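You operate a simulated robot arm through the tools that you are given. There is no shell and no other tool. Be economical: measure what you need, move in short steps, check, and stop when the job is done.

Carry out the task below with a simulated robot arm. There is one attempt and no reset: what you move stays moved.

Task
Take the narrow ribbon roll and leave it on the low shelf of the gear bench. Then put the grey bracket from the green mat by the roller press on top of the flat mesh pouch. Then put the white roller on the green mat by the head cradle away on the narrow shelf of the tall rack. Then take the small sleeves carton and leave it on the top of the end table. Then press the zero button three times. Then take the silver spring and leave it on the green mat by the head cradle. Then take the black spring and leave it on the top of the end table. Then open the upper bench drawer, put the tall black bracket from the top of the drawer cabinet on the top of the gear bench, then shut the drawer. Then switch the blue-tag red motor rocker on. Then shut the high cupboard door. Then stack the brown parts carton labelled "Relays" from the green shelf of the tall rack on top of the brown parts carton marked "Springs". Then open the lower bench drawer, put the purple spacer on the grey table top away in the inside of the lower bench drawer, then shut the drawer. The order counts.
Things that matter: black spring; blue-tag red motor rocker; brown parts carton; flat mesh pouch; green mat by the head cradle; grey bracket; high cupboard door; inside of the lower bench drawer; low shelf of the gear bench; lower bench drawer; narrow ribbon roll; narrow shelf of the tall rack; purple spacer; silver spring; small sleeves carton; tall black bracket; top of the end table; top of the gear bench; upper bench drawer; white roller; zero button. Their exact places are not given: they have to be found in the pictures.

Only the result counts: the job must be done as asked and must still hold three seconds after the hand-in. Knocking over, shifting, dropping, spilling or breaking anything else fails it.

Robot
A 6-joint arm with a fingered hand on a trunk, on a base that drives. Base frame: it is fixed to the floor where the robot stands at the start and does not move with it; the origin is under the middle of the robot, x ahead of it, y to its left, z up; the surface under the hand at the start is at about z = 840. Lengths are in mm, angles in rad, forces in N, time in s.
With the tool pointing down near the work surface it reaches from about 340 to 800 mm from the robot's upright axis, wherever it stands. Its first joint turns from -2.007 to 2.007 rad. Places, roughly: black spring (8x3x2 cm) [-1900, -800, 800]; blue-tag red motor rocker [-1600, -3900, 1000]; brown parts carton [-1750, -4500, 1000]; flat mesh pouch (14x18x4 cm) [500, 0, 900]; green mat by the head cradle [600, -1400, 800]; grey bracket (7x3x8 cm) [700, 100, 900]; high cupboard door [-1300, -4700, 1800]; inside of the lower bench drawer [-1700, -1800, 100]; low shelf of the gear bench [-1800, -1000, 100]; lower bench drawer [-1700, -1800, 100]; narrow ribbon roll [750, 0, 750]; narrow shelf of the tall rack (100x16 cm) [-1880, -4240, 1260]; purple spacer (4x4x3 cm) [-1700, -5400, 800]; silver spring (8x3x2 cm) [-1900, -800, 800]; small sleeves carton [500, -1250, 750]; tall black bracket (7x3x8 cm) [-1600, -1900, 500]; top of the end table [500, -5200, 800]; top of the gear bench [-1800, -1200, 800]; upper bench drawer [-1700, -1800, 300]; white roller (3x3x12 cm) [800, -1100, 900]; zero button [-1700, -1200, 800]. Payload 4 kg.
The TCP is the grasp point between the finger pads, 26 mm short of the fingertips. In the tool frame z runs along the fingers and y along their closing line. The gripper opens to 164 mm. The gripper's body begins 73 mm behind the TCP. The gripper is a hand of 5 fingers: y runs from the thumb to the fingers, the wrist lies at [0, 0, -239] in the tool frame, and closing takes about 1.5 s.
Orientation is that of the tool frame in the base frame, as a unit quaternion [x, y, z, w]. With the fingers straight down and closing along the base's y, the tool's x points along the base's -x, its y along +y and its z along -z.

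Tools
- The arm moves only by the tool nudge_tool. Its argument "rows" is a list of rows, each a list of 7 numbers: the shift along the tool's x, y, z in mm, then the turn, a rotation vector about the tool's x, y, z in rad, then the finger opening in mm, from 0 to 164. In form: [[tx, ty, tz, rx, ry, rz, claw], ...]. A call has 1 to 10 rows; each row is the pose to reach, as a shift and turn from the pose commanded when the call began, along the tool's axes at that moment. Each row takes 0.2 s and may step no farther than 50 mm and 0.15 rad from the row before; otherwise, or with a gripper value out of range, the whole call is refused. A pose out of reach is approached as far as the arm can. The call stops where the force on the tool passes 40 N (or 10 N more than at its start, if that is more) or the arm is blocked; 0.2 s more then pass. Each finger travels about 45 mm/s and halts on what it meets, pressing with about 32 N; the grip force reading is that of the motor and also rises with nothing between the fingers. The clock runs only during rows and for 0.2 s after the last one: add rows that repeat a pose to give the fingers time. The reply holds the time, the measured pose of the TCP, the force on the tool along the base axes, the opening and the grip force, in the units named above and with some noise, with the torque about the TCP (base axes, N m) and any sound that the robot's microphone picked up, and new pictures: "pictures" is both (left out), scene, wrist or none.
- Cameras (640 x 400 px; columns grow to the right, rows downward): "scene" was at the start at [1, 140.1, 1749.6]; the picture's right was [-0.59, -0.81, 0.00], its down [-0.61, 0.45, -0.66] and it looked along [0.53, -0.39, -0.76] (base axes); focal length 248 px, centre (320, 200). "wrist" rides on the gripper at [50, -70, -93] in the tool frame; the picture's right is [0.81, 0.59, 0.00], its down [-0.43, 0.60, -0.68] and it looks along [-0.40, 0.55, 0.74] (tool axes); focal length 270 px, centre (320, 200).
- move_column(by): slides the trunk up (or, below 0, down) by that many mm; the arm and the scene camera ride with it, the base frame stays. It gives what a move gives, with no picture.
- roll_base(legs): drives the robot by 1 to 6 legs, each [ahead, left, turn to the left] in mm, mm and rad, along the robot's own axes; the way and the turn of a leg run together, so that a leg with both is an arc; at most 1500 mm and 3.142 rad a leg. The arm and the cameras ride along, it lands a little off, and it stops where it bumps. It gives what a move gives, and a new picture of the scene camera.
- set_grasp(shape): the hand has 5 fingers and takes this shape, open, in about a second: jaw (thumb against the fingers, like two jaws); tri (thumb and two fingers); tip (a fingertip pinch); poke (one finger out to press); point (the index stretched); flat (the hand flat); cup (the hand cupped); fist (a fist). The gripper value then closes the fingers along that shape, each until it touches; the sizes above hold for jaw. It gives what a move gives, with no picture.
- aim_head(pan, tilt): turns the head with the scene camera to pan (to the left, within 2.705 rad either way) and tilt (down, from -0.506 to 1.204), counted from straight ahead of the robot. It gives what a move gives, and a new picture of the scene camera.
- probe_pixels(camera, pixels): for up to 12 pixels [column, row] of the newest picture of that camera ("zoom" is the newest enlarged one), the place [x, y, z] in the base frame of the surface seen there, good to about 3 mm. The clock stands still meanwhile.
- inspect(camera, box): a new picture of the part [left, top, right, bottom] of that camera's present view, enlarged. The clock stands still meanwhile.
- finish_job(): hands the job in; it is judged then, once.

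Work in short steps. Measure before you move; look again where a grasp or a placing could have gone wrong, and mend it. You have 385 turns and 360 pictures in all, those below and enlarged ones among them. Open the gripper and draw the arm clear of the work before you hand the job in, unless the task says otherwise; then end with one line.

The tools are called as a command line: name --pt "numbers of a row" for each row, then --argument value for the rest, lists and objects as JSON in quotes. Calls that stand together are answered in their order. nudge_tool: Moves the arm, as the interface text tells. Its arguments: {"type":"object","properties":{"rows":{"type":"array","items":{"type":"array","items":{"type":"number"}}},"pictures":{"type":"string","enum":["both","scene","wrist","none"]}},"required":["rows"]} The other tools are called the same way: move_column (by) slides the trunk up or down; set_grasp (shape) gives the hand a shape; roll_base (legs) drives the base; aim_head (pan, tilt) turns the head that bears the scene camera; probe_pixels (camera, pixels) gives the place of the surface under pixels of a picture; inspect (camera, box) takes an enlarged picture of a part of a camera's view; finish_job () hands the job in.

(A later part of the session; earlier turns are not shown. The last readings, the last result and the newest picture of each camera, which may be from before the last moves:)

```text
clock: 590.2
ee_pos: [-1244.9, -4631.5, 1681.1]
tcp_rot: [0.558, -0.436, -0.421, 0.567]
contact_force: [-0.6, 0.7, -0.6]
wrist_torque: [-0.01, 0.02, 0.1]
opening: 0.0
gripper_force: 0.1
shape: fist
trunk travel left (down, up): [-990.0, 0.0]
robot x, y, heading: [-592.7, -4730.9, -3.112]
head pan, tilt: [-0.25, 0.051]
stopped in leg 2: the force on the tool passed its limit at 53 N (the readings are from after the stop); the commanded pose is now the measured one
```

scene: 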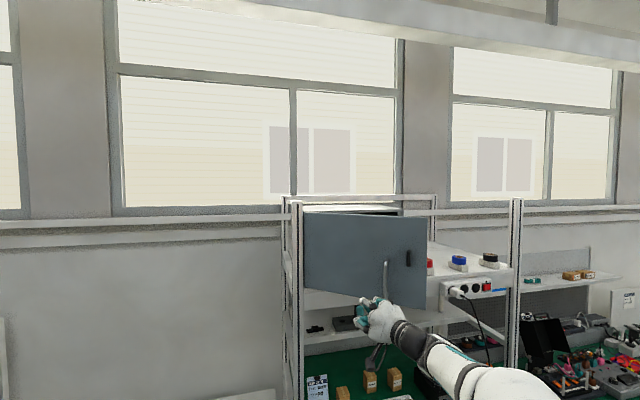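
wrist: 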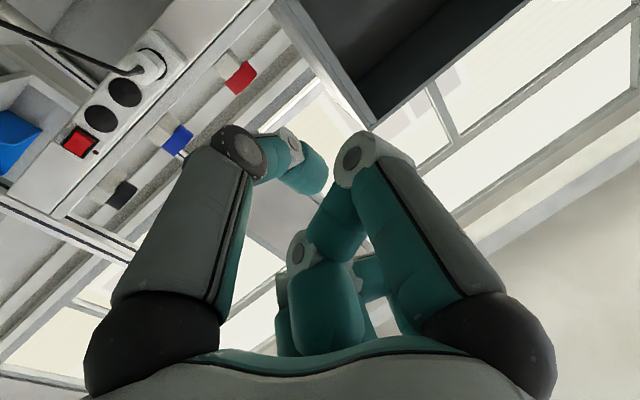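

The door has swung partly. I probe its present angle.

probe_pixels --camera "scene" --pixels '[[315, 250], [420, 250], [424, 222], [386, 275], [388, 290], [408, 258], [360, 250]]'

```text
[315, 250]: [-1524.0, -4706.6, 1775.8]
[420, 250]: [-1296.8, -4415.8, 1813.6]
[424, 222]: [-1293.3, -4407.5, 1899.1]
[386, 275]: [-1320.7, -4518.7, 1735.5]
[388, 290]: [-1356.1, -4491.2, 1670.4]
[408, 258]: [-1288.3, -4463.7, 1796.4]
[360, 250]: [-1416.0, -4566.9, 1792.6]
```

The door is at ~38° and ahead of the hand. I shift right 130 and push straight toward the cupboard.

roll_base --legs '[[0, -150, 0], [250, 0, 0]]'

```text
clock: 593.0
ee_pos: [-1499.6, -4489.2, 1680.4]
tcp_rot: [0.558, -0.437, -0.423, 0.564]
contact_force: [-0.3, -0.2, -1.2]
wrist_torque: [0.0, -0.01, -0.04]
opening: 0.0
gripper_force: 0.0
shape: fist
trunk travel left (down, up): [-990.0, 0.0]
robot x, y, heading: [-848.2, -4592.5, -3.13]
head pan, tilt: [-0.25, 0.051]
```

scene: 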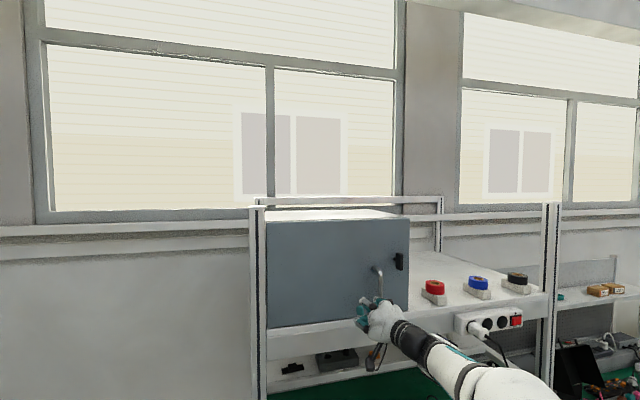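

The door looks shut. I probe whether it is flush.

probe_pixels --camera "scene" --pixels '[[272, 240], [272, 310], [340, 250], [404, 230], [404, 300], [378, 275], [400, 260]]'

inspect --camera "scene" --box '[250, 190, 430, 340]'

```text
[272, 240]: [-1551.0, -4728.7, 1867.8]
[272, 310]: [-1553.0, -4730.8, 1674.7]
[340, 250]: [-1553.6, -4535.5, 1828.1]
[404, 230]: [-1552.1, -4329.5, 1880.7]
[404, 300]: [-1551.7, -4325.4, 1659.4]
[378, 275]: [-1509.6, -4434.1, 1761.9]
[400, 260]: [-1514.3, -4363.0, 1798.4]
```

```text
2.67 times, centred on (340, 265) of scene
```

zoom: 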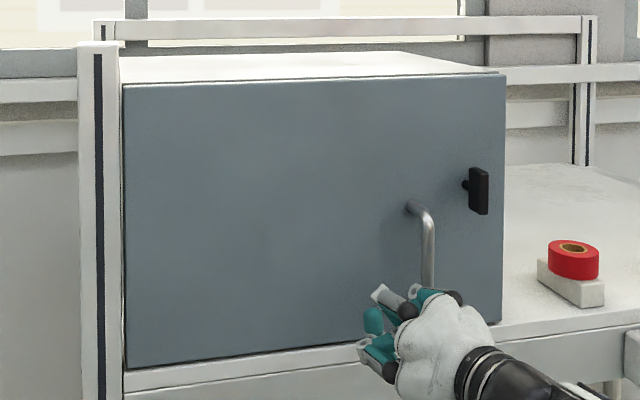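

The door is flush and shut. Next the cartons: I back out, lower the trunk and read the carton labels.

roll_base --legs '[[-350, 0, 0]]'

move_column --by -250

aim_head --pan 0.05 --tilt 0.5

inspect --camera "scene" --box '[240, 200, 400, 300]'

```text
clock: 595.3
ee_pos: [-1140.4, -4482.5, 1682.6]
tcp_rot: [0.558, -0.438, -0.423, 0.564]
contact_force: [0.1, -0.2, 0.2]
wrist_torque: [0.01, -0.02, 0.02]
opening: 0.1
gripper_force: 0.1
shape: fist
trunk travel left (down, up): [-990.0, 0.0]
robot x, y, heading: [-493.1, -4585.0, -3.125]
head pan, tilt: [-0.25, 0.051]
```

scene: 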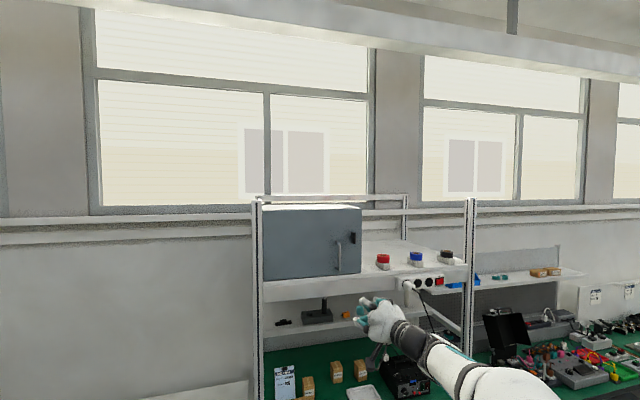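

```text
clock: 597.9
ee_pos: [-1141.0, -4482.8, 1430.4]
tcp_rot: [0.558, -0.438, -0.424, 0.564]
contact_force: [-0.1, 0.5, -0.1]
wrist_torque: [0.03, 0.0, 0.02]
opening: 0.0
gripper_force: 0.1
shape: fist
trunk travel left (down, up): [-740.0, 250.0]
robot x, y, heading: [-489.7, -4588.6, -3.128]
head pan, tilt: [-0.25, 0.051]
```

```text
clock: 598.8
ee_pos: [-1140.7, -4482.5, 1431.0]
tcp_rot: [0.558, -0.437, -0.424, 0.564]
contact_force: [0.8, 0.4, 0.5]
wrist_torque: [-0.01, 0.0, -0.01]
opening: 0.0
gripper_force: 0.0
shape: fist
trunk travel left (down, up): [-740.0, 250.0]
robot x, y, heading: [-487.2, -4583.6, -3.129]
head pan, tilt: [0.051, 0.499]
```

scene: 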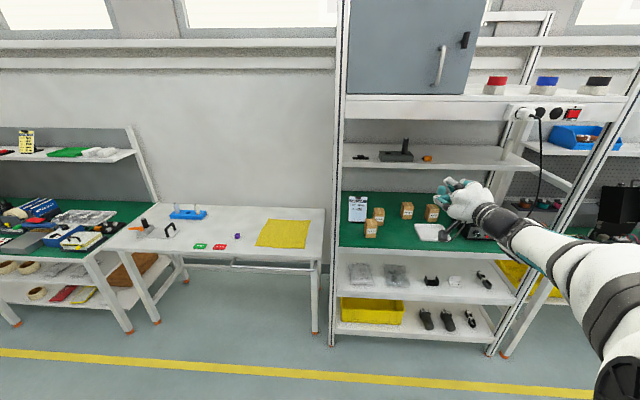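

```text
4.00 times, centred on (320, 250) of scene
```

zoom: 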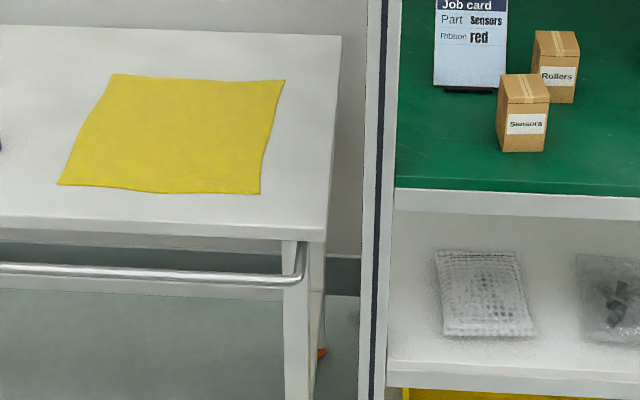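

inspect --camera "scene" --box '[340, 185, 480, 255]'

probe_pixels --camera "zoom" --pixels '[[295, 85], [325, 85], [310, 78], [312, 125], [295, 130], [410, 95], [425, 90], [438, 92], [425, 132], [402, 110], [370, 140]]'

```text
4.57 times, centred on (410, 220) of scene
```

zoom: 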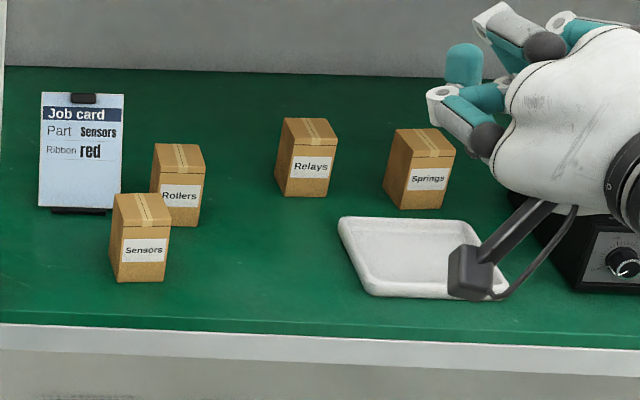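

```text
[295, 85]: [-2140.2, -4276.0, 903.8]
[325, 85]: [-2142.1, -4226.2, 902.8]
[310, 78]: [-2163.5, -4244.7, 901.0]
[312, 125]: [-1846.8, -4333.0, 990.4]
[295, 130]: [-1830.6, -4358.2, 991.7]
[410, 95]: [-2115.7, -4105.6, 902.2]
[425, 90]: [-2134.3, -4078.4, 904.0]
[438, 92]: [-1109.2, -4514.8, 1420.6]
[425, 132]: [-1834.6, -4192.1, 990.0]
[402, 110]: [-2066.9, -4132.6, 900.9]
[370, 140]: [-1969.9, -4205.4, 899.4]
```

Relays is at zoom (305,157), Springs at (420,168). I probe their top corners and bases.

probe_pixels --camera "zoom" --pixels '[[286, 121], [326, 121], [334, 138], [291, 138], [288, 190], [326, 194], [397, 131], [436, 131], [452, 151], [411, 152], [404, 206], [440, 206]]'

```text
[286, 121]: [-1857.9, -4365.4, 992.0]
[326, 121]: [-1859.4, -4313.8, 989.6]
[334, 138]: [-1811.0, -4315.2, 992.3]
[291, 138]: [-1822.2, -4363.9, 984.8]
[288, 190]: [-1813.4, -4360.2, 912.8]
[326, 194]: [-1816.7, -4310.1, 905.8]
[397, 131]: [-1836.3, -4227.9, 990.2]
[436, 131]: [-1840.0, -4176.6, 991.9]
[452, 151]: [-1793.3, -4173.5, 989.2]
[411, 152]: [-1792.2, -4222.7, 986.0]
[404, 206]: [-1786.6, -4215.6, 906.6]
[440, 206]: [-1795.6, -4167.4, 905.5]
```

Relays: centre (-1835,-4339), z 903–991; Springs: centre (-1815,-4200), top z 991. They sit partly under the narrow shelf, so I'll use a hand pitched 0.5 rad. First jaw and re-orient: roll back, then pitch.

set_grasp --shape "jaw"

nudge_tool --pt "0 0 0 0 0 -0.15 100" --pt "0 0 0 0 0 -0.3 100" --pt "0 0 0 0 0 -0.45 100" --pt "0 0 0 0 0 -0.6 100" --pt "0 0 0 0 0 -0.75 100" --pt "0 0 0 0 0 -0.9 100" --pt "0 0 0 0 0 -1.05 100" --pt "0 0 0 0 0 -1.2 100" --pt "0 0 0 0 0 -1.35 100" --pt "0 0 0 0 0 -1.5 100" --pictures "none"

nudge_tool --pt "0 0 -10 0 0.15 0 100" --pt "0 0 -20 0 0.3 0 100" --pt "0 0 -30 0 0.45 0 100" --pt "0 0 -40 0 0.6 0 100" --pt "0 0 -50 0 0.75 0 100" --pt "0 0 -60 0 0.9 0 100" --pt "0 0 -70 0 1.05 0 100" --pictures "none"

```text
clock: 599.7
ee_pos: [-1139.6, -4481.4, 1431.5]
tcp_rot: [0.557, -0.438, -0.423, 0.564]
contact_force: [1.0, -0.3, 0.1]
wrist_torque: [-0.01, 0.0, 0.0]
opening: 163.8
gripper_force: 0.0
shape: jaw
trunk travel left (down, up): [-740.0, 250.0]
robot x, y, heading: [-489.9, -4585.7, -3.126]
head pan, tilt: [0.051, 0.499]
```

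```text
clock: 601.9
ee_pos: [-1140.6, -4482.6, 1549.9]
tcp_rot: [0.738, 0.039, -0.66, 0.135]
contact_force: [0.1, -0.4, 0.4]
wrist_torque: [0.01, -0.02, 0.01]
opening: 100.6
gripper_force: 0.1
shape: jaw
out of reach, approached as far as the arm can: row 6, 7, 8, 9, 10
trunk travel left (down, up): [-740.0, 250.0]
robot x, y, heading: [-491.0, -4589.1, -3.126]
head pan, tilt: [0.051, 0.499]
```

```text
clock: 603.5
ee_pos: [-1070.9, -4499.0, 1462.3]
tcp_rot: [0.966, 0.098, -0.222, 0.089]
contact_force: [0.2, -0.3, -0.6]
wrist_torque: [-0.02, 0.01, -0.01]
opening: 100.6
gripper_force: 0.1
shape: jaw
out of reach, approached as far as the arm can: row 6, 7
trunk travel left (down, up): [-740.0, 250.0]
robot x, y, heading: [-494.3, -4587.3, -3.123]
head pan, tilt: [0.051, 0.499]
```

The joints wandered a bit while high up. I come down 300 mm and correct the orientation to a clean 0.5 rad pitch.

nudge_tool --pt "21 -6 42 0 0 0 100" --pt "42 -12 84 0 0 0 100" --pt "63 -18 126 0 0 0 100" --pt "84 -24 168 0 0 0 100" --pt "105 -30 210 0 0 0 100" --pt "126 -36 252 0.073 -0.015 0.048 100" --pt "134 -38 265 0.146 -0.031 0.097 100" --pt "134 -38 265 0.2185 -0.0466 0.145 100" --pictures "none"

```text
clock: 605.3
ee_pos: [-1056.7, -4504.0, 1162.3]
tcp_rot: [0.974, 0.007, -0.226, 0.009]
contact_force: [0.1, 0.1, -0.7]
wrist_torque: [0.02, 0.03, 0.0]
opening: 100.5
gripper_force: 0.0
shape: jaw
trunk travel left (down, up): [-740.0, 250.0]
robot x, y, heading: [-492.1, -4587.3, -3.124]
head pan, tilt: [0.051, 0.499]
```

Clean pitch now (0.46). I lower the trunk 90 and drive: right 174, then forward 470.

move_column --by -90

roll_base --legs '[[0, -174, 0], [470, 0, 0]]'

nudge_tool --pt "0 0 0 0 0 0 100"

```text
clock: 606.5
ee_pos: [-1055.6, -4503.3, 1073.7]
tcp_rot: [0.974, 0.007, -0.226, 0.009]
contact_force: [-0.4, -0.1, 0.0]
wrist_torque: [-0.01, 0.02, -0.01]
opening: 100.4
gripper_force: 0.2
shape: jaw
trunk travel left (down, up): [-650.0, 340.0]
robot x, y, heading: [-490.0, -4583.0, -3.126]
head pan, tilt: [0.051, 0.499]
```

```text
clock: 610.4
ee_pos: [-1526.4, -4353.1, 1072.8]
tcp_rot: [0.974, 0.016, -0.226, 0.012]
contact_force: [-0.2, -0.7, 0.0]
wrist_torque: [0.01, -0.01, 0.05]
opening: 100.7
gripper_force: 0.1
shape: jaw
trunk travel left (down, up): [-650.0, 340.0]
robot x, y, heading: [-961.2, -4431.5, -3.111]
head pan, tilt: [0.051, 0.499]
```

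scene: 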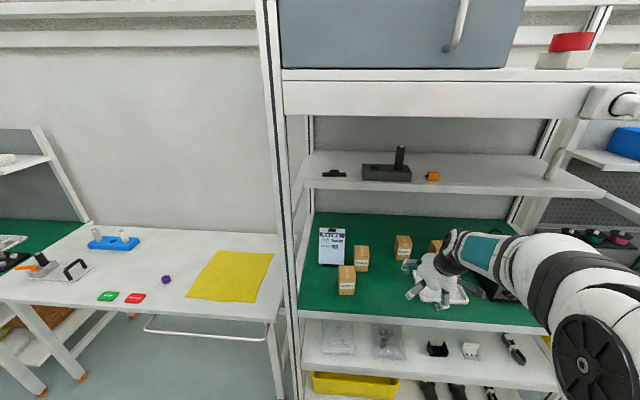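

```text
clock: 610.8
ee_pos: [-1525.7, -4354.0, 1073.6]
tcp_rot: [0.974, 0.016, -0.226, 0.012]
contact_force: [0.1, 0.2, 0.2]
wrist_torque: [0.04, -0.01, 0.0]
opening: 100.3
gripper_force: 0.1
shape: jaw
trunk travel left (down, up): [-650.0, 340.0]
robot x, y, heading: [-958.8, -4428.0, -3.108]
head pan, tilt: [0.051, 0.499]
```

scene: 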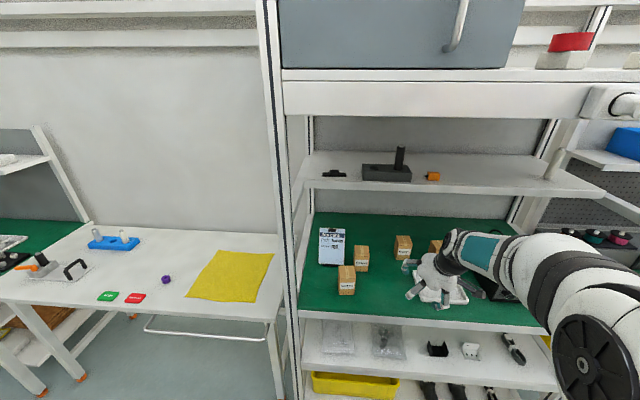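
wrist: 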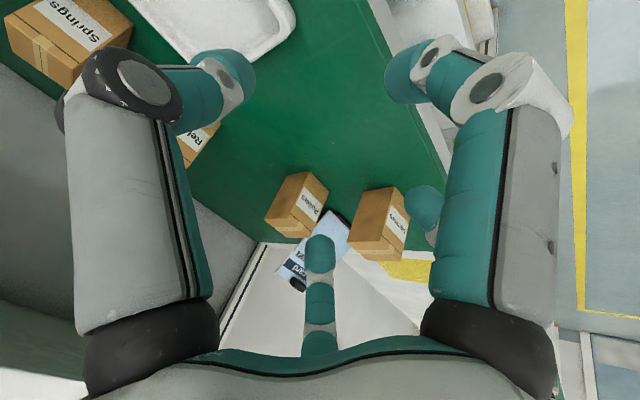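

I check the forearm height against the upper shelf (z≈1535).

probe_pixels --camera "scene" --pixels '[[480, 235], [510, 238], [540, 240], [580, 250], [620, 280], [460, 232]]'

probe_pixels --camera "wrist" --pixels '[[200, 140], [212, 130], [190, 150], [185, 160], [120, 20], [60, 80]]'

```text
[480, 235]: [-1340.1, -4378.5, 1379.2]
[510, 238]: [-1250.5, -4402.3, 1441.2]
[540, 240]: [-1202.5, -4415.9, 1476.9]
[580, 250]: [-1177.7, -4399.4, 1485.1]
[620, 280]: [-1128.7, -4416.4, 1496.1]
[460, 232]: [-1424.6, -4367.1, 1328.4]
```

```text
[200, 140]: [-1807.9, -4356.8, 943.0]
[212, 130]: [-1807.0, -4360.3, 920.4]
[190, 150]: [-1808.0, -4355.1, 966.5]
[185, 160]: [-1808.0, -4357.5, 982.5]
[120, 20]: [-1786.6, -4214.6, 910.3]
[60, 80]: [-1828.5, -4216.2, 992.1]
```

Forearm is fine. I drive 150 more and reach to a point above and in front of Relays.

roll_base --legs '[[150, 0, 0]]'

nudge_tool --pt "-30 -8 18 0 0 0 90" --pt "-60 -16 37 0 0 0 90" --pt "-90 -24 55 0 0 0 90"

```text
clock: 612.1
ee_pos: [-1675.0, -4362.5, 1072.5]
tcp_rot: [0.974, 0.018, -0.225, 0.012]
contact_force: [0.3, 0.8, -1.0]
wrist_torque: [0.01, -0.03, 0.01]
opening: 100.3
gripper_force: 0.1
shape: jaw
trunk travel left (down, up): [-650.0, 340.0]
robot x, y, heading: [-1103.6, -4432.5, -3.105]
head pan, tilt: [0.051, 0.499]
```

scene: 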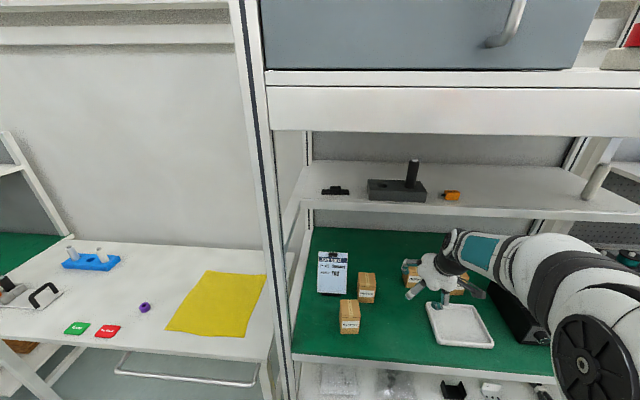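

```text
clock: 612.9
ee_pos: [-1783.6, -4337.2, 1063.3]
tcp_rot: [0.974, 0.018, -0.225, 0.012]
contact_force: [-1.0, -0.1, 0.1]
wrist_torque: [-0.02, -0.01, 0.0]
opening: 90.4
gripper_force: 0.0
shape: jaw
trunk travel left (down, up): [-650.0, 340.0]
robot x, y, heading: [-1105.7, -4431.5, -3.103]
head pan, tilt: [0.051, 0.499]
```

scene: 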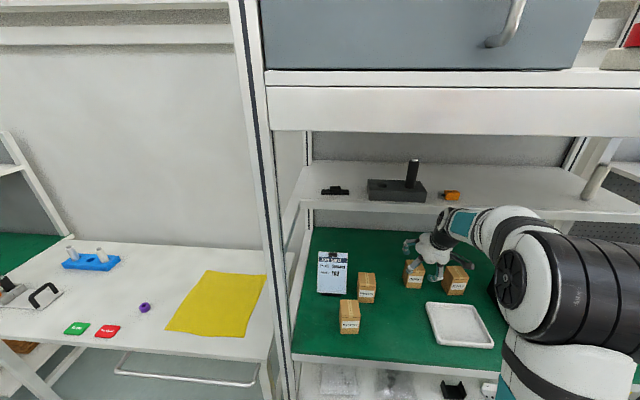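
wrist: 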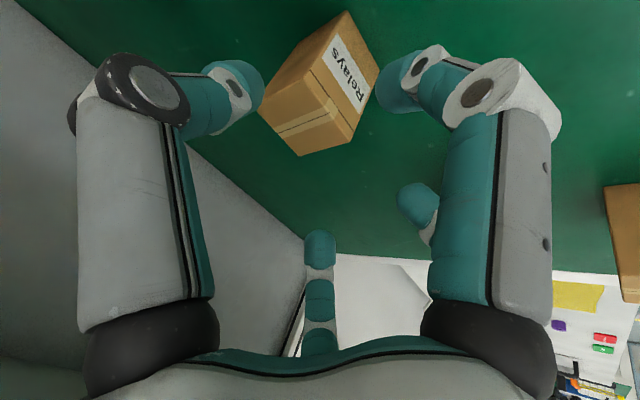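

The Relays box is ahead between the finger rows. I probe it to refine.

probe_pixels --camera "wrist" --pixels '[[265, 108], [300, 150], [343, 135], [310, 60], [330, 95], [342, 18], [376, 72], [310, 115], [250, 90]]'

```text
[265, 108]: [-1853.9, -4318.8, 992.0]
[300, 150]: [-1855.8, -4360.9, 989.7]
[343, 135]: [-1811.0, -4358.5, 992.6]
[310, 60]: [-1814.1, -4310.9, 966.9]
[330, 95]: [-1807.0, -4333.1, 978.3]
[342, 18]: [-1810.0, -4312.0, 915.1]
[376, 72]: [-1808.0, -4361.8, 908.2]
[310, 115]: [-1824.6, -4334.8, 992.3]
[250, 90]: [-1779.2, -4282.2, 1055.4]
```

Aligned (box centre (-1833,-4337)). I advance 118 mm along the hand axis and close.

nudge_tool --pt "0 -1 40 0 0 0 90" --pt "0 -2 80 0 0 0 90" --pt "0 -3 117 0 0 0 90" --pictures "wrist"

```text
clock: 613.7
ee_pos: [-1833.2, -4340.2, 954.4]
tcp_rot: [0.974, 0.018, -0.225, 0.011]
contact_force: [-0.9, -0.6, 0.0]
wrist_torque: [-0.01, 0.03, -0.01]
opening: 90.3
gripper_force: 0.0
shape: jaw
trunk travel left (down, up): [-650.0, 340.0]
robot x, y, heading: [-1105.6, -4431.1, -3.109]
head pan, tilt: [0.051, 0.499]
```

wrist: 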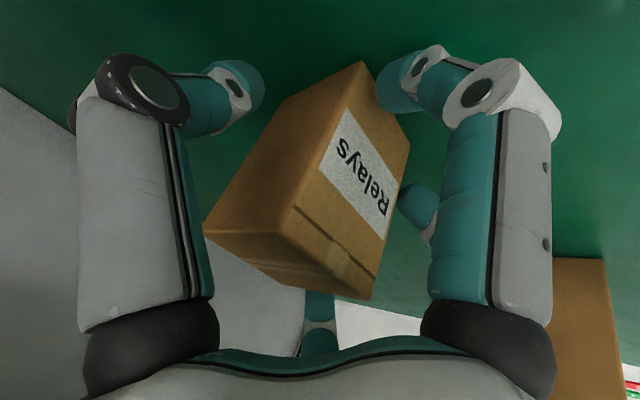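

nudge_tool --pt "0 0 0 0 0 0 75" --pt "0 0 0 0 0 0 60" --pt "0 0 0 0 0 0 45" --pt "0 0 0 0 0 0 30" --pt "0 0 0 0 0 0 20" --pt "0 0 0 0 0 0 20" --pt "0 0 0 0 0 0 20" --pictures "wrist"

```text
clock: 615.3
ee_pos: [-1830.7, -4340.1, 956.4]
tcp_rot: [0.974, 0.018, -0.226, 0.012]
contact_force: [0.5, -0.1, 4.7]
wrist_torque: [0.12, -0.18, -0.05]
opening: 57.1
gripper_force: 31.8
shape: jaw
trunk travel left (down, up): [-650.0, 340.0]
robot x, y, heading: [-1109.0, -4427.3, -3.106]
head pan, tilt: [0.051, 0.499]
```

wrist: 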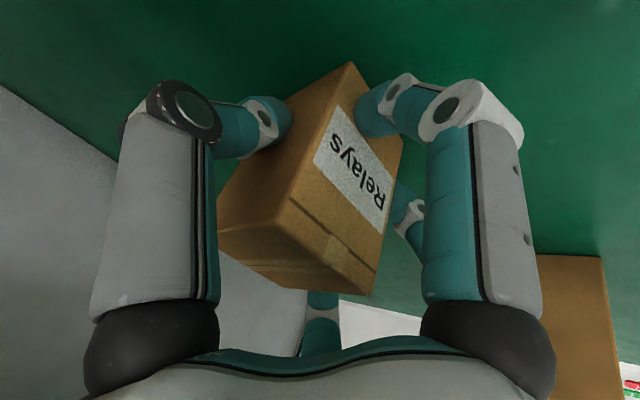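

Gripped (57 mm). I lift straight up 108 mm and check.

nudge_tool --pt "-8 0 -16 0 0 0 20" --pt "-20 1 -40 0 0 0 20" --pt "-34 1 -68 0 0 0 20" --pt "-48 2 -97 0 0 0 20"

inspect --camera "scene" --box '[360, 170, 500, 310]'

```text
clock: 616.3
ee_pos: [-1831.2, -4341.9, 1067.3]
tcp_rot: [0.974, 0.018, -0.225, 0.011]
contact_force: [-0.1, 0.5, -1.9]
wrist_torque: [-0.02, -0.01, 0.01]
opening: 57.3
gripper_force: 32.0
shape: jaw
trunk travel left (down, up): [-650.0, 340.0]
robot x, y, heading: [-1108.5, -4431.4, -3.103]
head pan, tilt: [0.051, 0.499]
```

scene: 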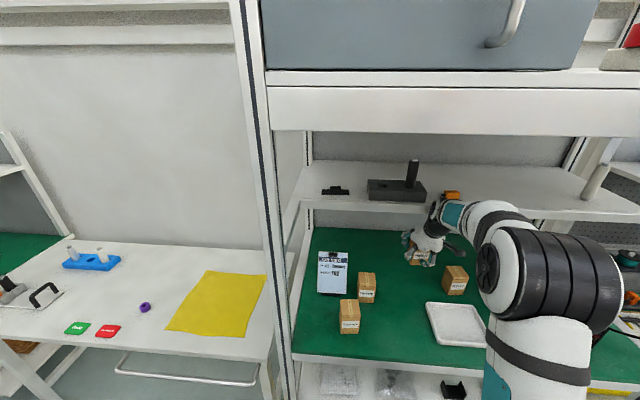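
wrist: 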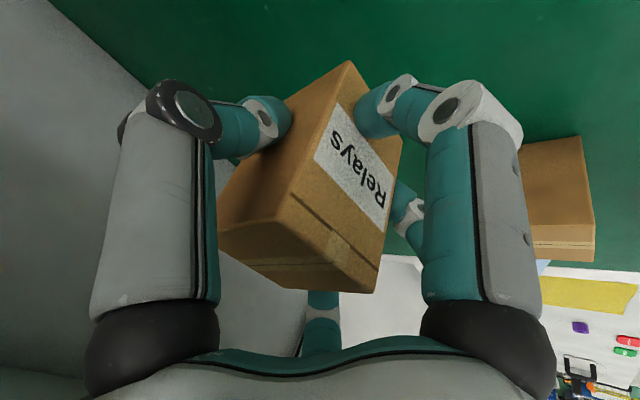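

```text
2.86 times, centred on (430, 240) of scene
```

zoom: 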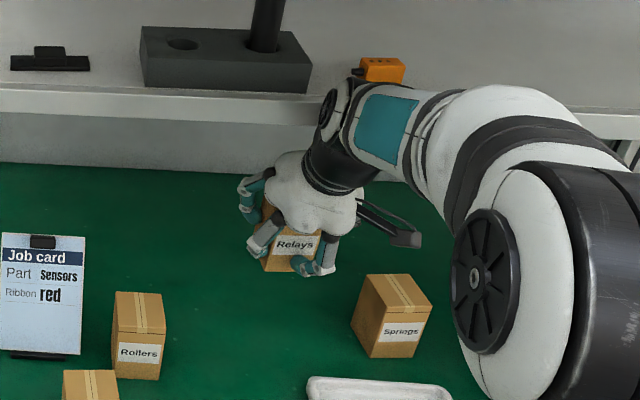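

Lifted clear (bottom ≈1013, Springs top 991). I move sideways over Springs: +19 x, +137 y.

nudge_tool --pt "5 -34 -3 0 0 0 20" --pt "10 -68 -6 0 0 0 20" --pt "15 -102 -9 0 0 0 20" --pt "20 -136 -12 0 0 0 20"

inspect --camera "scene" --box '[390, 180, 510, 300]'

```text
clock: 617.3
ee_pos: [-1817.5, -4206.3, 1064.9]
tcp_rot: [0.974, 0.017, -0.226, 0.013]
contact_force: [0.4, 0.0, -0.7]
wrist_torque: [0.0, 0.0, 0.03]
opening: 57.2
gripper_force: 31.9
shape: jaw
trunk travel left (down, up): [-650.0, 340.0]
robot x, y, heading: [-1104.7, -4431.9, -3.104]
head pan, tilt: [0.051, 0.499]
```

scene: 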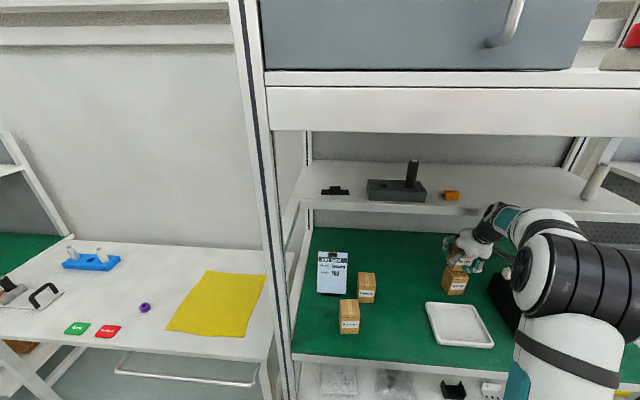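
wrist: 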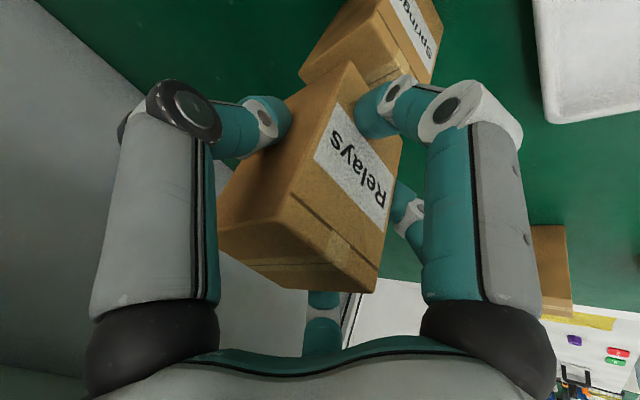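

```text
3.33 times, centred on (450, 240) of scene
```

zoom: 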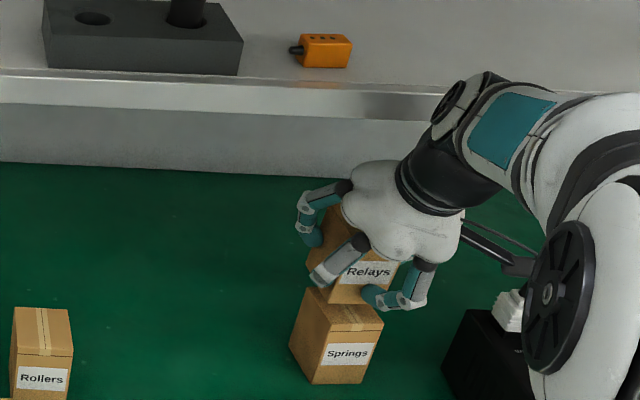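

I probe the held box and Springs to fine-align before lowering.

probe_pixels --camera "zoom" --pixels '[[350, 285], [392, 268], [365, 272], [330, 365], [372, 360], [345, 325], [380, 323], [300, 325], [315, 250]]'

probe_pixels --camera "wrist" --pixels '[[330, 140], [385, 240], [300, 200], [260, 235], [350, 275], [430, 70], [385, 10], [340, 45], [400, 70], [310, 72]]'

```text
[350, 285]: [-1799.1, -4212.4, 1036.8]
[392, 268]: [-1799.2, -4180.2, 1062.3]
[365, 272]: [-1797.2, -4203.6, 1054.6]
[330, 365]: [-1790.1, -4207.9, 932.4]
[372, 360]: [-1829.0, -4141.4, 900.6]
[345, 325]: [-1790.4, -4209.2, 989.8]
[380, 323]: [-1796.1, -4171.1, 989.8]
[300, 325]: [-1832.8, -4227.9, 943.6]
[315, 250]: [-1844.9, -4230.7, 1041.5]
```

```text
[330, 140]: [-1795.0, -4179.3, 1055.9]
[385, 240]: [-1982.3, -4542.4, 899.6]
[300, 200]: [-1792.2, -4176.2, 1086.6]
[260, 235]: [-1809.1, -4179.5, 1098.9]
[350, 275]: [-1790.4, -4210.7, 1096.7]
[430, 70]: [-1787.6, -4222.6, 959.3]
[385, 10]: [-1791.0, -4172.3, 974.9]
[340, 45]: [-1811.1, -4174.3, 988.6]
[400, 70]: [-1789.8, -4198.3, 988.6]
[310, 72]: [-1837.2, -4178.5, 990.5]
```

The held box sits ~12 mm too far back and leans slightly; I shift +11 x, +3 y and correct the lean by 0.08.

nudge_tool --pt "5 -1 -2 0 0.04 0 20" --pt "10 -3 -5 0 0.08 0 20" --pictures "wrist"

probe_pixels --camera "wrist" --pixels '[[330, 140], [370, 170], [300, 200], [335, 120], [350, 275], [430, 70], [385, 10], [400, 70], [345, 95]]'

```text
clock: 617.9
ee_pos: [-1806.0, -4203.6, 1065.4]
tcp_rot: [0.982, 0.019, -0.187, 0.012]
contact_force: [0.3, 0.3, -1.3]
wrist_torque: [-0.02, -0.02, 0.03]
opening: 57.3
gripper_force: 31.7
shape: jaw
trunk travel left (down, up): [-650.0, 340.0]
robot x, y, heading: [-1104.1, -4434.3, -3.103]
head pan, tilt: [0.051, 0.499]
```

wrist: 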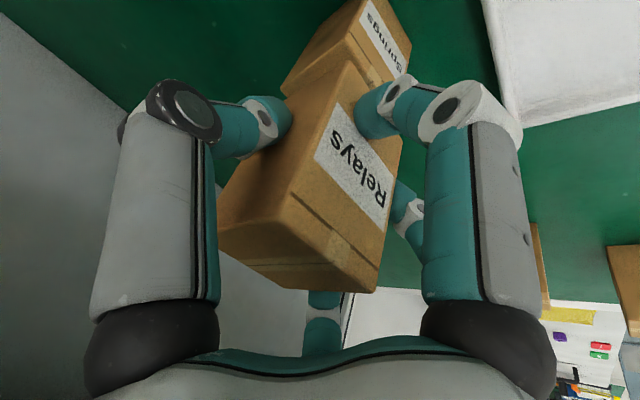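

```text
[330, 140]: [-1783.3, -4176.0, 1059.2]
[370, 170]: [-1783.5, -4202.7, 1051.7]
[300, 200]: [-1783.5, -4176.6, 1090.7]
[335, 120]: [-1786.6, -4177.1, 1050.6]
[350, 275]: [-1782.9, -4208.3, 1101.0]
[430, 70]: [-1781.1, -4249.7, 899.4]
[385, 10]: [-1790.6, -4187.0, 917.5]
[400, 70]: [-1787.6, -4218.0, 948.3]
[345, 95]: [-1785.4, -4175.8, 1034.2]
```

Now upright; front 5 mm forward of Springs. I correct 5 mm and lower in steps until contact.

nudge_tool --pt "-2 0 8 0 0 0 20" --pt "1.3 0 16.7 0 0 0 20" --pt "2 0 18.6 0 0 0 20" --pt "2.7 0 20.4 0 0 0 20" --pictures "none"

```text
clock: 618.9
ee_pos: [-1808.7, -4203.6, 1044.0]
tcp_rot: [0.982, 0.019, -0.186, 0.011]
contact_force: [0.1, 0.0, -0.5]
wrist_torque: [0.0, -0.02, -0.01]
opening: 57.0
gripper_force: 31.8
shape: jaw
trunk travel left (down, up): [-650.0, 340.0]
robot x, y, heading: [-1109.8, -4432.6, -3.109]
head pan, tilt: [0.051, 0.499]
```

nudge_tool --pt "0.7 0 1.9 0 0 0 20" --pt "1.4 0 3.8 0 0 0 20" --pt "1.4 0 3.8 0 0 0 20" --pictures "none"

```text
clock: 619.7
ee_pos: [-1808.4, -4203.6, 1045.0]
tcp_rot: [0.982, 0.019, -0.189, 0.009]
contact_force: [0.2, -1.5, 16.1]
wrist_torque: [0.29, -0.37, -0.01]
opening: 57.4
gripper_force: 32.5
shape: jaw
trunk travel left (down, up): [-650.0, 340.0]
robot x, y, heading: [-1107.7, -4434.2, -3.11]
head pan, tilt: [0.051, 0.499]
```

Contact (16 N). I relieve 2 mm and check the alignment before releasing.

nudge_tool --pt "-0.7 0 -2 0 0 0 20" --pictures "wrist"

probe_pixels --camera "wrist" --pixels '[[330, 140], [370, 170], [345, 95], [335, 75], [400, 70], [385, 60], [390, 30], [350, 40], [320, 85]]'

inspect --camera "scene" --box '[410, 220, 510, 310]'

```text
clock: 620.1
ee_pos: [-1806.8, -4204.0, 1045.9]
tcp_rot: [0.982, 0.019, -0.187, 0.012]
contact_force: [-1.0, 0.7, 12.5]
wrist_torque: [0.3, -0.12, 0.03]
opening: 57.2
gripper_force: 32.1
shape: jaw
trunk travel left (down, up): [-650.0, 340.0]
robot x, y, heading: [-1106.7, -4434.8, -3.103]
head pan, tilt: [0.051, 0.499]
```

wrist: 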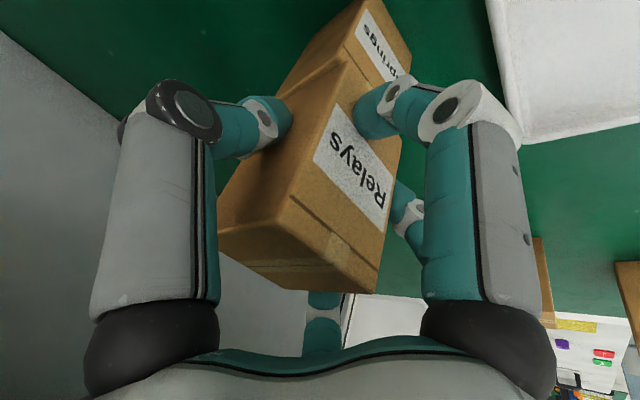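

```text
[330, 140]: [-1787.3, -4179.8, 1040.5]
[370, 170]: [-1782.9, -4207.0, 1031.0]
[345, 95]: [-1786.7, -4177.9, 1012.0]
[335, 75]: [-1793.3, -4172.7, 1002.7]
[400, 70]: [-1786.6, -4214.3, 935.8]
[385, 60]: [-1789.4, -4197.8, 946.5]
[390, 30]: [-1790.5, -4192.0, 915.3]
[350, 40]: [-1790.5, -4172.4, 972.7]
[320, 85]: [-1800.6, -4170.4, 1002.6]
```

```text
4.44 times, centred on (460, 265) of scene
```

zoom: 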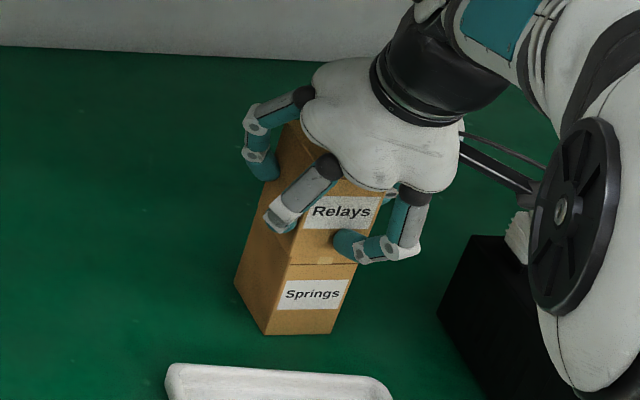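

Well aligned. I open slowly and retreat along the hand axis.

nudge_tool --pt "0 0 0 0 0 0 62" --pt "0 0 0 0 0 0 68" --pt "0 0 0 0 0 0 76" --pt "0 0 0 0 0 0 88" --pt "0 0 0 0 0 0 100" --pt "0 0 0 0 0 0 100" --pictures "wrist"

```text
clock: 621.5
ee_pos: [-1808.6, -4204.2, 1043.9]
tcp_rot: [0.982, 0.018, -0.186, 0.011]
contact_force: [0.1, -0.1, -0.1]
wrist_torque: [0.0, -0.01, -0.02]
opening: 99.5
gripper_force: 0.1
shape: jaw
trunk travel left (down, up): [-650.0, 340.0]
robot x, y, heading: [-1106.8, -4429.0, -3.104]
head pan, tilt: [0.051, 0.499]
```

wrist: 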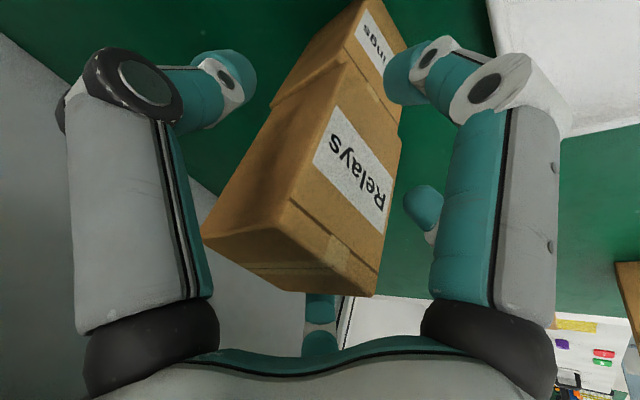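

Stack stands. I retreat along the hand axis.

nudge_tool --pt "0 0 -25 0 0 0 104" --pt "0 0 -60 0 0 0 104" --pt "0 0 -100 0 0 0 104" --pictures "none"

inspect --camera "scene" --box '[380, 200, 520, 310]'

```text
clock: 622.3
ee_pos: [-1773.5, -4201.3, 1139.2]
tcp_rot: [0.982, 0.018, -0.187, 0.011]
contact_force: [0.0, -0.1, -0.8]
wrist_torque: [0.01, 0.02, 0.01]
opening: 103.4
gripper_force: 0.1
shape: jaw
trunk travel left (down, up): [-650.0, 340.0]
robot x, y, heading: [-1105.6, -4432.5, -3.106]
head pan, tilt: [0.051, 0.499]
```

```text
3.64 times, centred on (450, 255) of scene
```

zoom: 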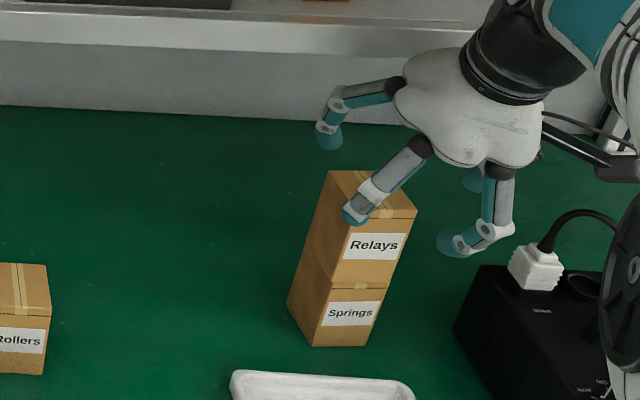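

The Relays carton stands on Springs. I back the base out and look for the purple spacer on the grey table.

roll_base --legs '[[-500, 0, 0]]'

roll_base --legs '[[-60, 950, -0.035]]'

aim_head --pan 0.0 --tilt 0.75

```text
clock: 625.3
ee_pos: [-1273.5, -4185.4, 1137.9]
tcp_rot: [0.982, 0.023, -0.186, 0.011]
contact_force: [0.4, -0.4, -0.1]
wrist_torque: [0.01, 0.01, 0.02]
opening: 103.3
gripper_force: 0.0
shape: jaw
trunk travel left (down, up): [-650.0, 340.0]
robot x, y, heading: [-603.4, -4409.2, -3.096]
head pan, tilt: [0.051, 0.499]
```

scene: 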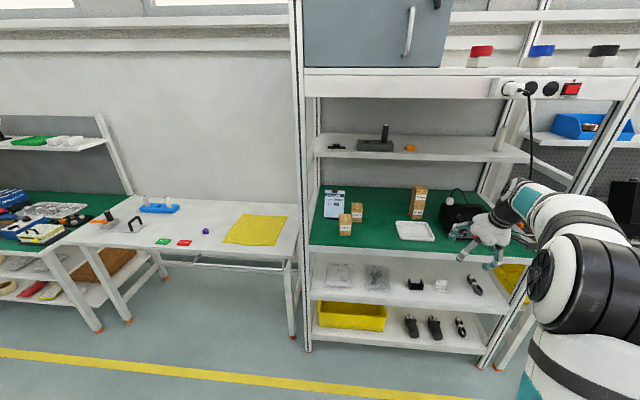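

```text
clock: 630.2
ee_pos: [-1177.8, -5109.0, 1137.2]
tcp_rot: [0.982, 0.013, -0.186, 0.009]
contact_force: [-0.1, 0.2, 0.5]
wrist_torque: [0.0, 0.01, 0.0]
opening: 103.5
gripper_force: 0.0
shape: jaw
trunk travel left (down, up): [-650.0, 340.0]
robot x, y, heading: [-512.4, -5349.5, -3.119]
head pan, tilt: [0.051, 0.499]
```

scene: 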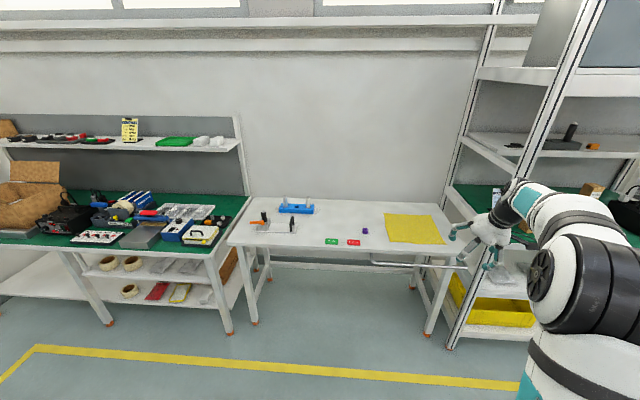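

```text
clock: 631.0
ee_pos: [-1177.2, -5108.9, 1138.5]
tcp_rot: [0.982, 0.012, -0.187, 0.01]
contact_force: [-0.3, -0.2, 0.0]
wrist_torque: [0.02, -0.01, 0.0]
opening: 103.4
gripper_force: 0.1
shape: jaw
trunk travel left (down, up): [-650.0, 340.0]
robot x, y, heading: [-512.7, -5348.0, -3.118]
head pan, tilt: [0.0, 0.75]
```

scene: 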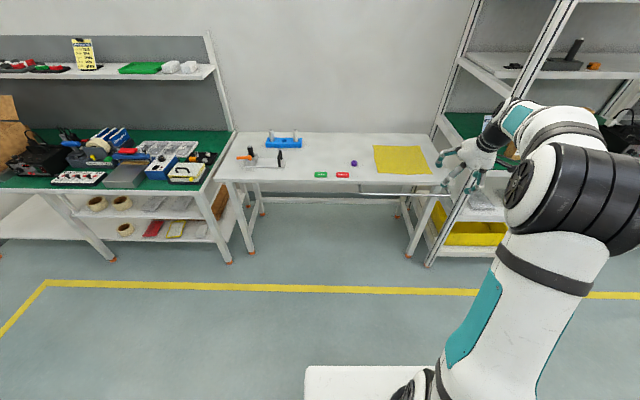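

The purple spacer is at (354,163). I measure it now, then go to open the lower drawer first as ordered.

inspect --camera "scene" --box '[300, 140, 410, 190]'

probe_pixels --camera "scene" --pixels '[[354, 161], [354, 165], [351, 163], [357, 163], [354, 170], [320, 175], [340, 190], [354, 159]]'

```text
5.82 times, centred on (355, 165) of scene
```

zoom: 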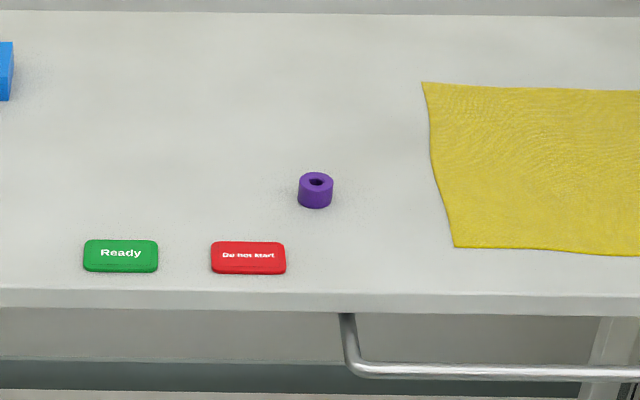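

```text
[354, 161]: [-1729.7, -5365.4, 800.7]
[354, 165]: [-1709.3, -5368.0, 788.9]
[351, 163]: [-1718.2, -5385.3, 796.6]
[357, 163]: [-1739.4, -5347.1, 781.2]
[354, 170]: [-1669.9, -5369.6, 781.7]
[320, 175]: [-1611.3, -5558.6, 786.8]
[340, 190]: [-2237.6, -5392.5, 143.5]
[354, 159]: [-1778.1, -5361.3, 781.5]
```

Spacer at (-1725,-5367), z 781–801. Now I re-orient the hand for the drawer handle and drive to the drawer cabinet.

nudge_tool --pt "20 0 0 0 0.125 0 100" --pt "40 0 0 0 0.25 0 100" --pt "60 0 0 0 0.376 0 100" --pictures "none"

nudge_tool --pt "0 0 0 0 0 0.15 100" --pt "0 0 0 0 0 0.3 100" --pt "0 0 0 0 0 0.45 100" --pt "0 0 0 0 0 0.6 100" --pt "0 0 0 0 0 0.75 100" --pt "0 0 0 0 0 0.9 100" --pt "0 0 0 0 0 1.05 100" --pt "0 0 0 0 0 1.2 100" --pt "0 0 0 0 0 1.35 100" --pt "0 0 0 0 0 1.5 100" --pictures "none"

roll_base --legs '[[-100, -1150, 0], [0, -1150, 0], [0, -1100, 0]]'

```text
clock: 631.8
ee_pos: [-1122.4, -5107.0, 1114.3]
tcp_rot: [1.0, 0.014, 0.002, 0.008]
contact_force: [-0.4, 0.5, 0.0]
wrist_torque: [0.03, -0.01, -0.01]
opening: 100.8
gripper_force: 0.2
shape: jaw
trunk travel left (down, up): [-650.0, 340.0]
robot x, y, heading: [-513.6, -5350.9, -3.115]
head pan, tilt: [0.0, 0.75]
```

```text
clock: 634.0
ee_pos: [-1121.4, -5107.4, 1115.7]
tcp_rot: [0.74, -0.672, 0.005, 0.005]
contact_force: [-0.3, 0.2, 0.7]
wrist_torque: [-0.02, 0.02, 0.0]
opening: 100.7
gripper_force: 0.1
shape: jaw
trunk travel left (down, up): [-650.0, 340.0]
robot x, y, heading: [-512.2, -5348.5, -3.114]
head pan, tilt: [0.0, 0.75]
```

```text
clock: 650.6
ee_pos: [-1137.8, -1690.6, 1115.5]
tcp_rot: [0.745, -0.667, 0.005, 0.004]
contact_force: [-0.2, -0.4, 0.9]
wrist_torque: [-0.04, 0.02, -0.02]
opening: 100.4
gripper_force: 0.1
shape: jaw
trunk travel left (down, up): [-650.0, 340.0]
robot x, y, heading: [-527.7, -1926.9, -3.102]
head pan, tilt: [0.0, 0.75]
```

scene: 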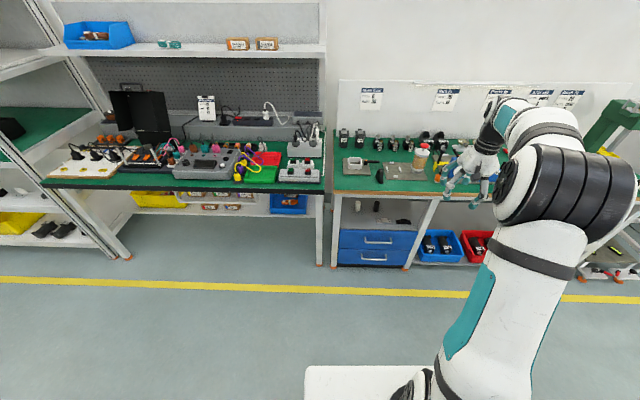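

I lower the trunk by 640 and pitch the hand forward while going down to the lower handle's height.

move_column --by -400

move_column --by -240

nudge_tool --pt "10 20 24 -0.15 0 0 100" --pt "20 40 48 -0.3 0 0 100" --pt "30 60 72 -0.45 0 0 100" --pt "40 80 96 -0.6 0 0 100" --pt "50 100 120 -0.75 0 0 100" --pt "60 120 144 -0.9 0 0 100" --pt "70 140 168 -1.05 0 0 100" --pt "80 160 192 -1.2 0 0 100" --pt "90 180 216 -1.35 0 0 100" --pt "100 200 240 -1.5 0 0 100"

```text
clock: 654.5
ee_pos: [-1137.5, -1690.9, 716.0]
tcp_rot: [0.745, -0.667, 0.005, 0.005]
contact_force: [-0.4, -0.7, -0.1]
wrist_torque: [-0.01, 0.03, -0.01]
opening: 100.7
gripper_force: 0.0
shape: jaw
trunk travel left (down, up): [-250.0, 740.0]
robot x, y, heading: [-527.7, -1925.1, -3.103]
head pan, tilt: [0.0, 0.75]
```

```text
clock: 657.0
ee_pos: [-1138.3, -1690.6, 475.6]
tcp_rot: [0.745, -0.667, 0.006, 0.005]
contact_force: [-0.3, 0.3, -0.3]
wrist_torque: [0.04, -0.01, -0.03]
opening: 100.8
gripper_force: 0.0
shape: jaw
trunk travel left (down, up): [-10.0, 980.0]
robot x, y, heading: [-523.0, -1924.2, -3.105]
head pan, tilt: [0.0, 0.75]
```

```text
clock: 659.2
ee_pos: [-1325.8, -1815.7, 239.1]
tcp_rot: [0.541, -0.491, -0.452, 0.512]
contact_force: [0.0, 0.3, 0.7]
wrist_torque: [0.02, -0.02, 0.01]
opening: 100.6
gripper_force: 0.1
shape: jaw
trunk travel left (down, up): [-10.0, 980.0]
robot x, y, heading: [-527.3, -1924.5, -3.105]
head pan, tilt: [0.0, 0.75]
```

scene: 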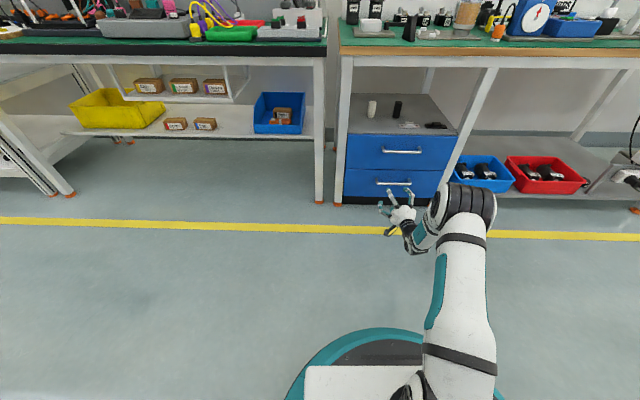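
wrist: 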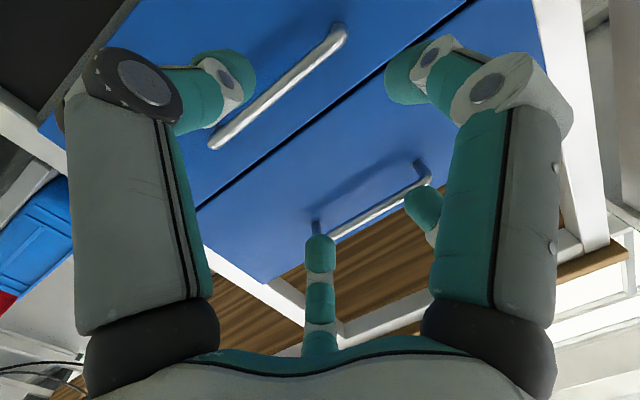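

The lower handle is seen at (280,90) in the wrist view. I probe it.

probe_pixels --camera "wrist" --pixels '[[250, 115], [280, 88], [310, 60], [335, 38], [218, 140], [300, 130]]'

probe_pixels --camera "scene" --pixels '[[380, 183], [395, 183], [408, 183]]'

```text
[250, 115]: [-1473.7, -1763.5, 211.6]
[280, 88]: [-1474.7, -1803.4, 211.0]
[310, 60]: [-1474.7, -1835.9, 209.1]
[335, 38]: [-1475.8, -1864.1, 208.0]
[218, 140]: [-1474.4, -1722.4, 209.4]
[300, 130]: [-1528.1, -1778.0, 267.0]
```

```text
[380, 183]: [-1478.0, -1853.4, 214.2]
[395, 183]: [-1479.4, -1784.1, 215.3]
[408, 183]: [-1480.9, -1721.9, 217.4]
```

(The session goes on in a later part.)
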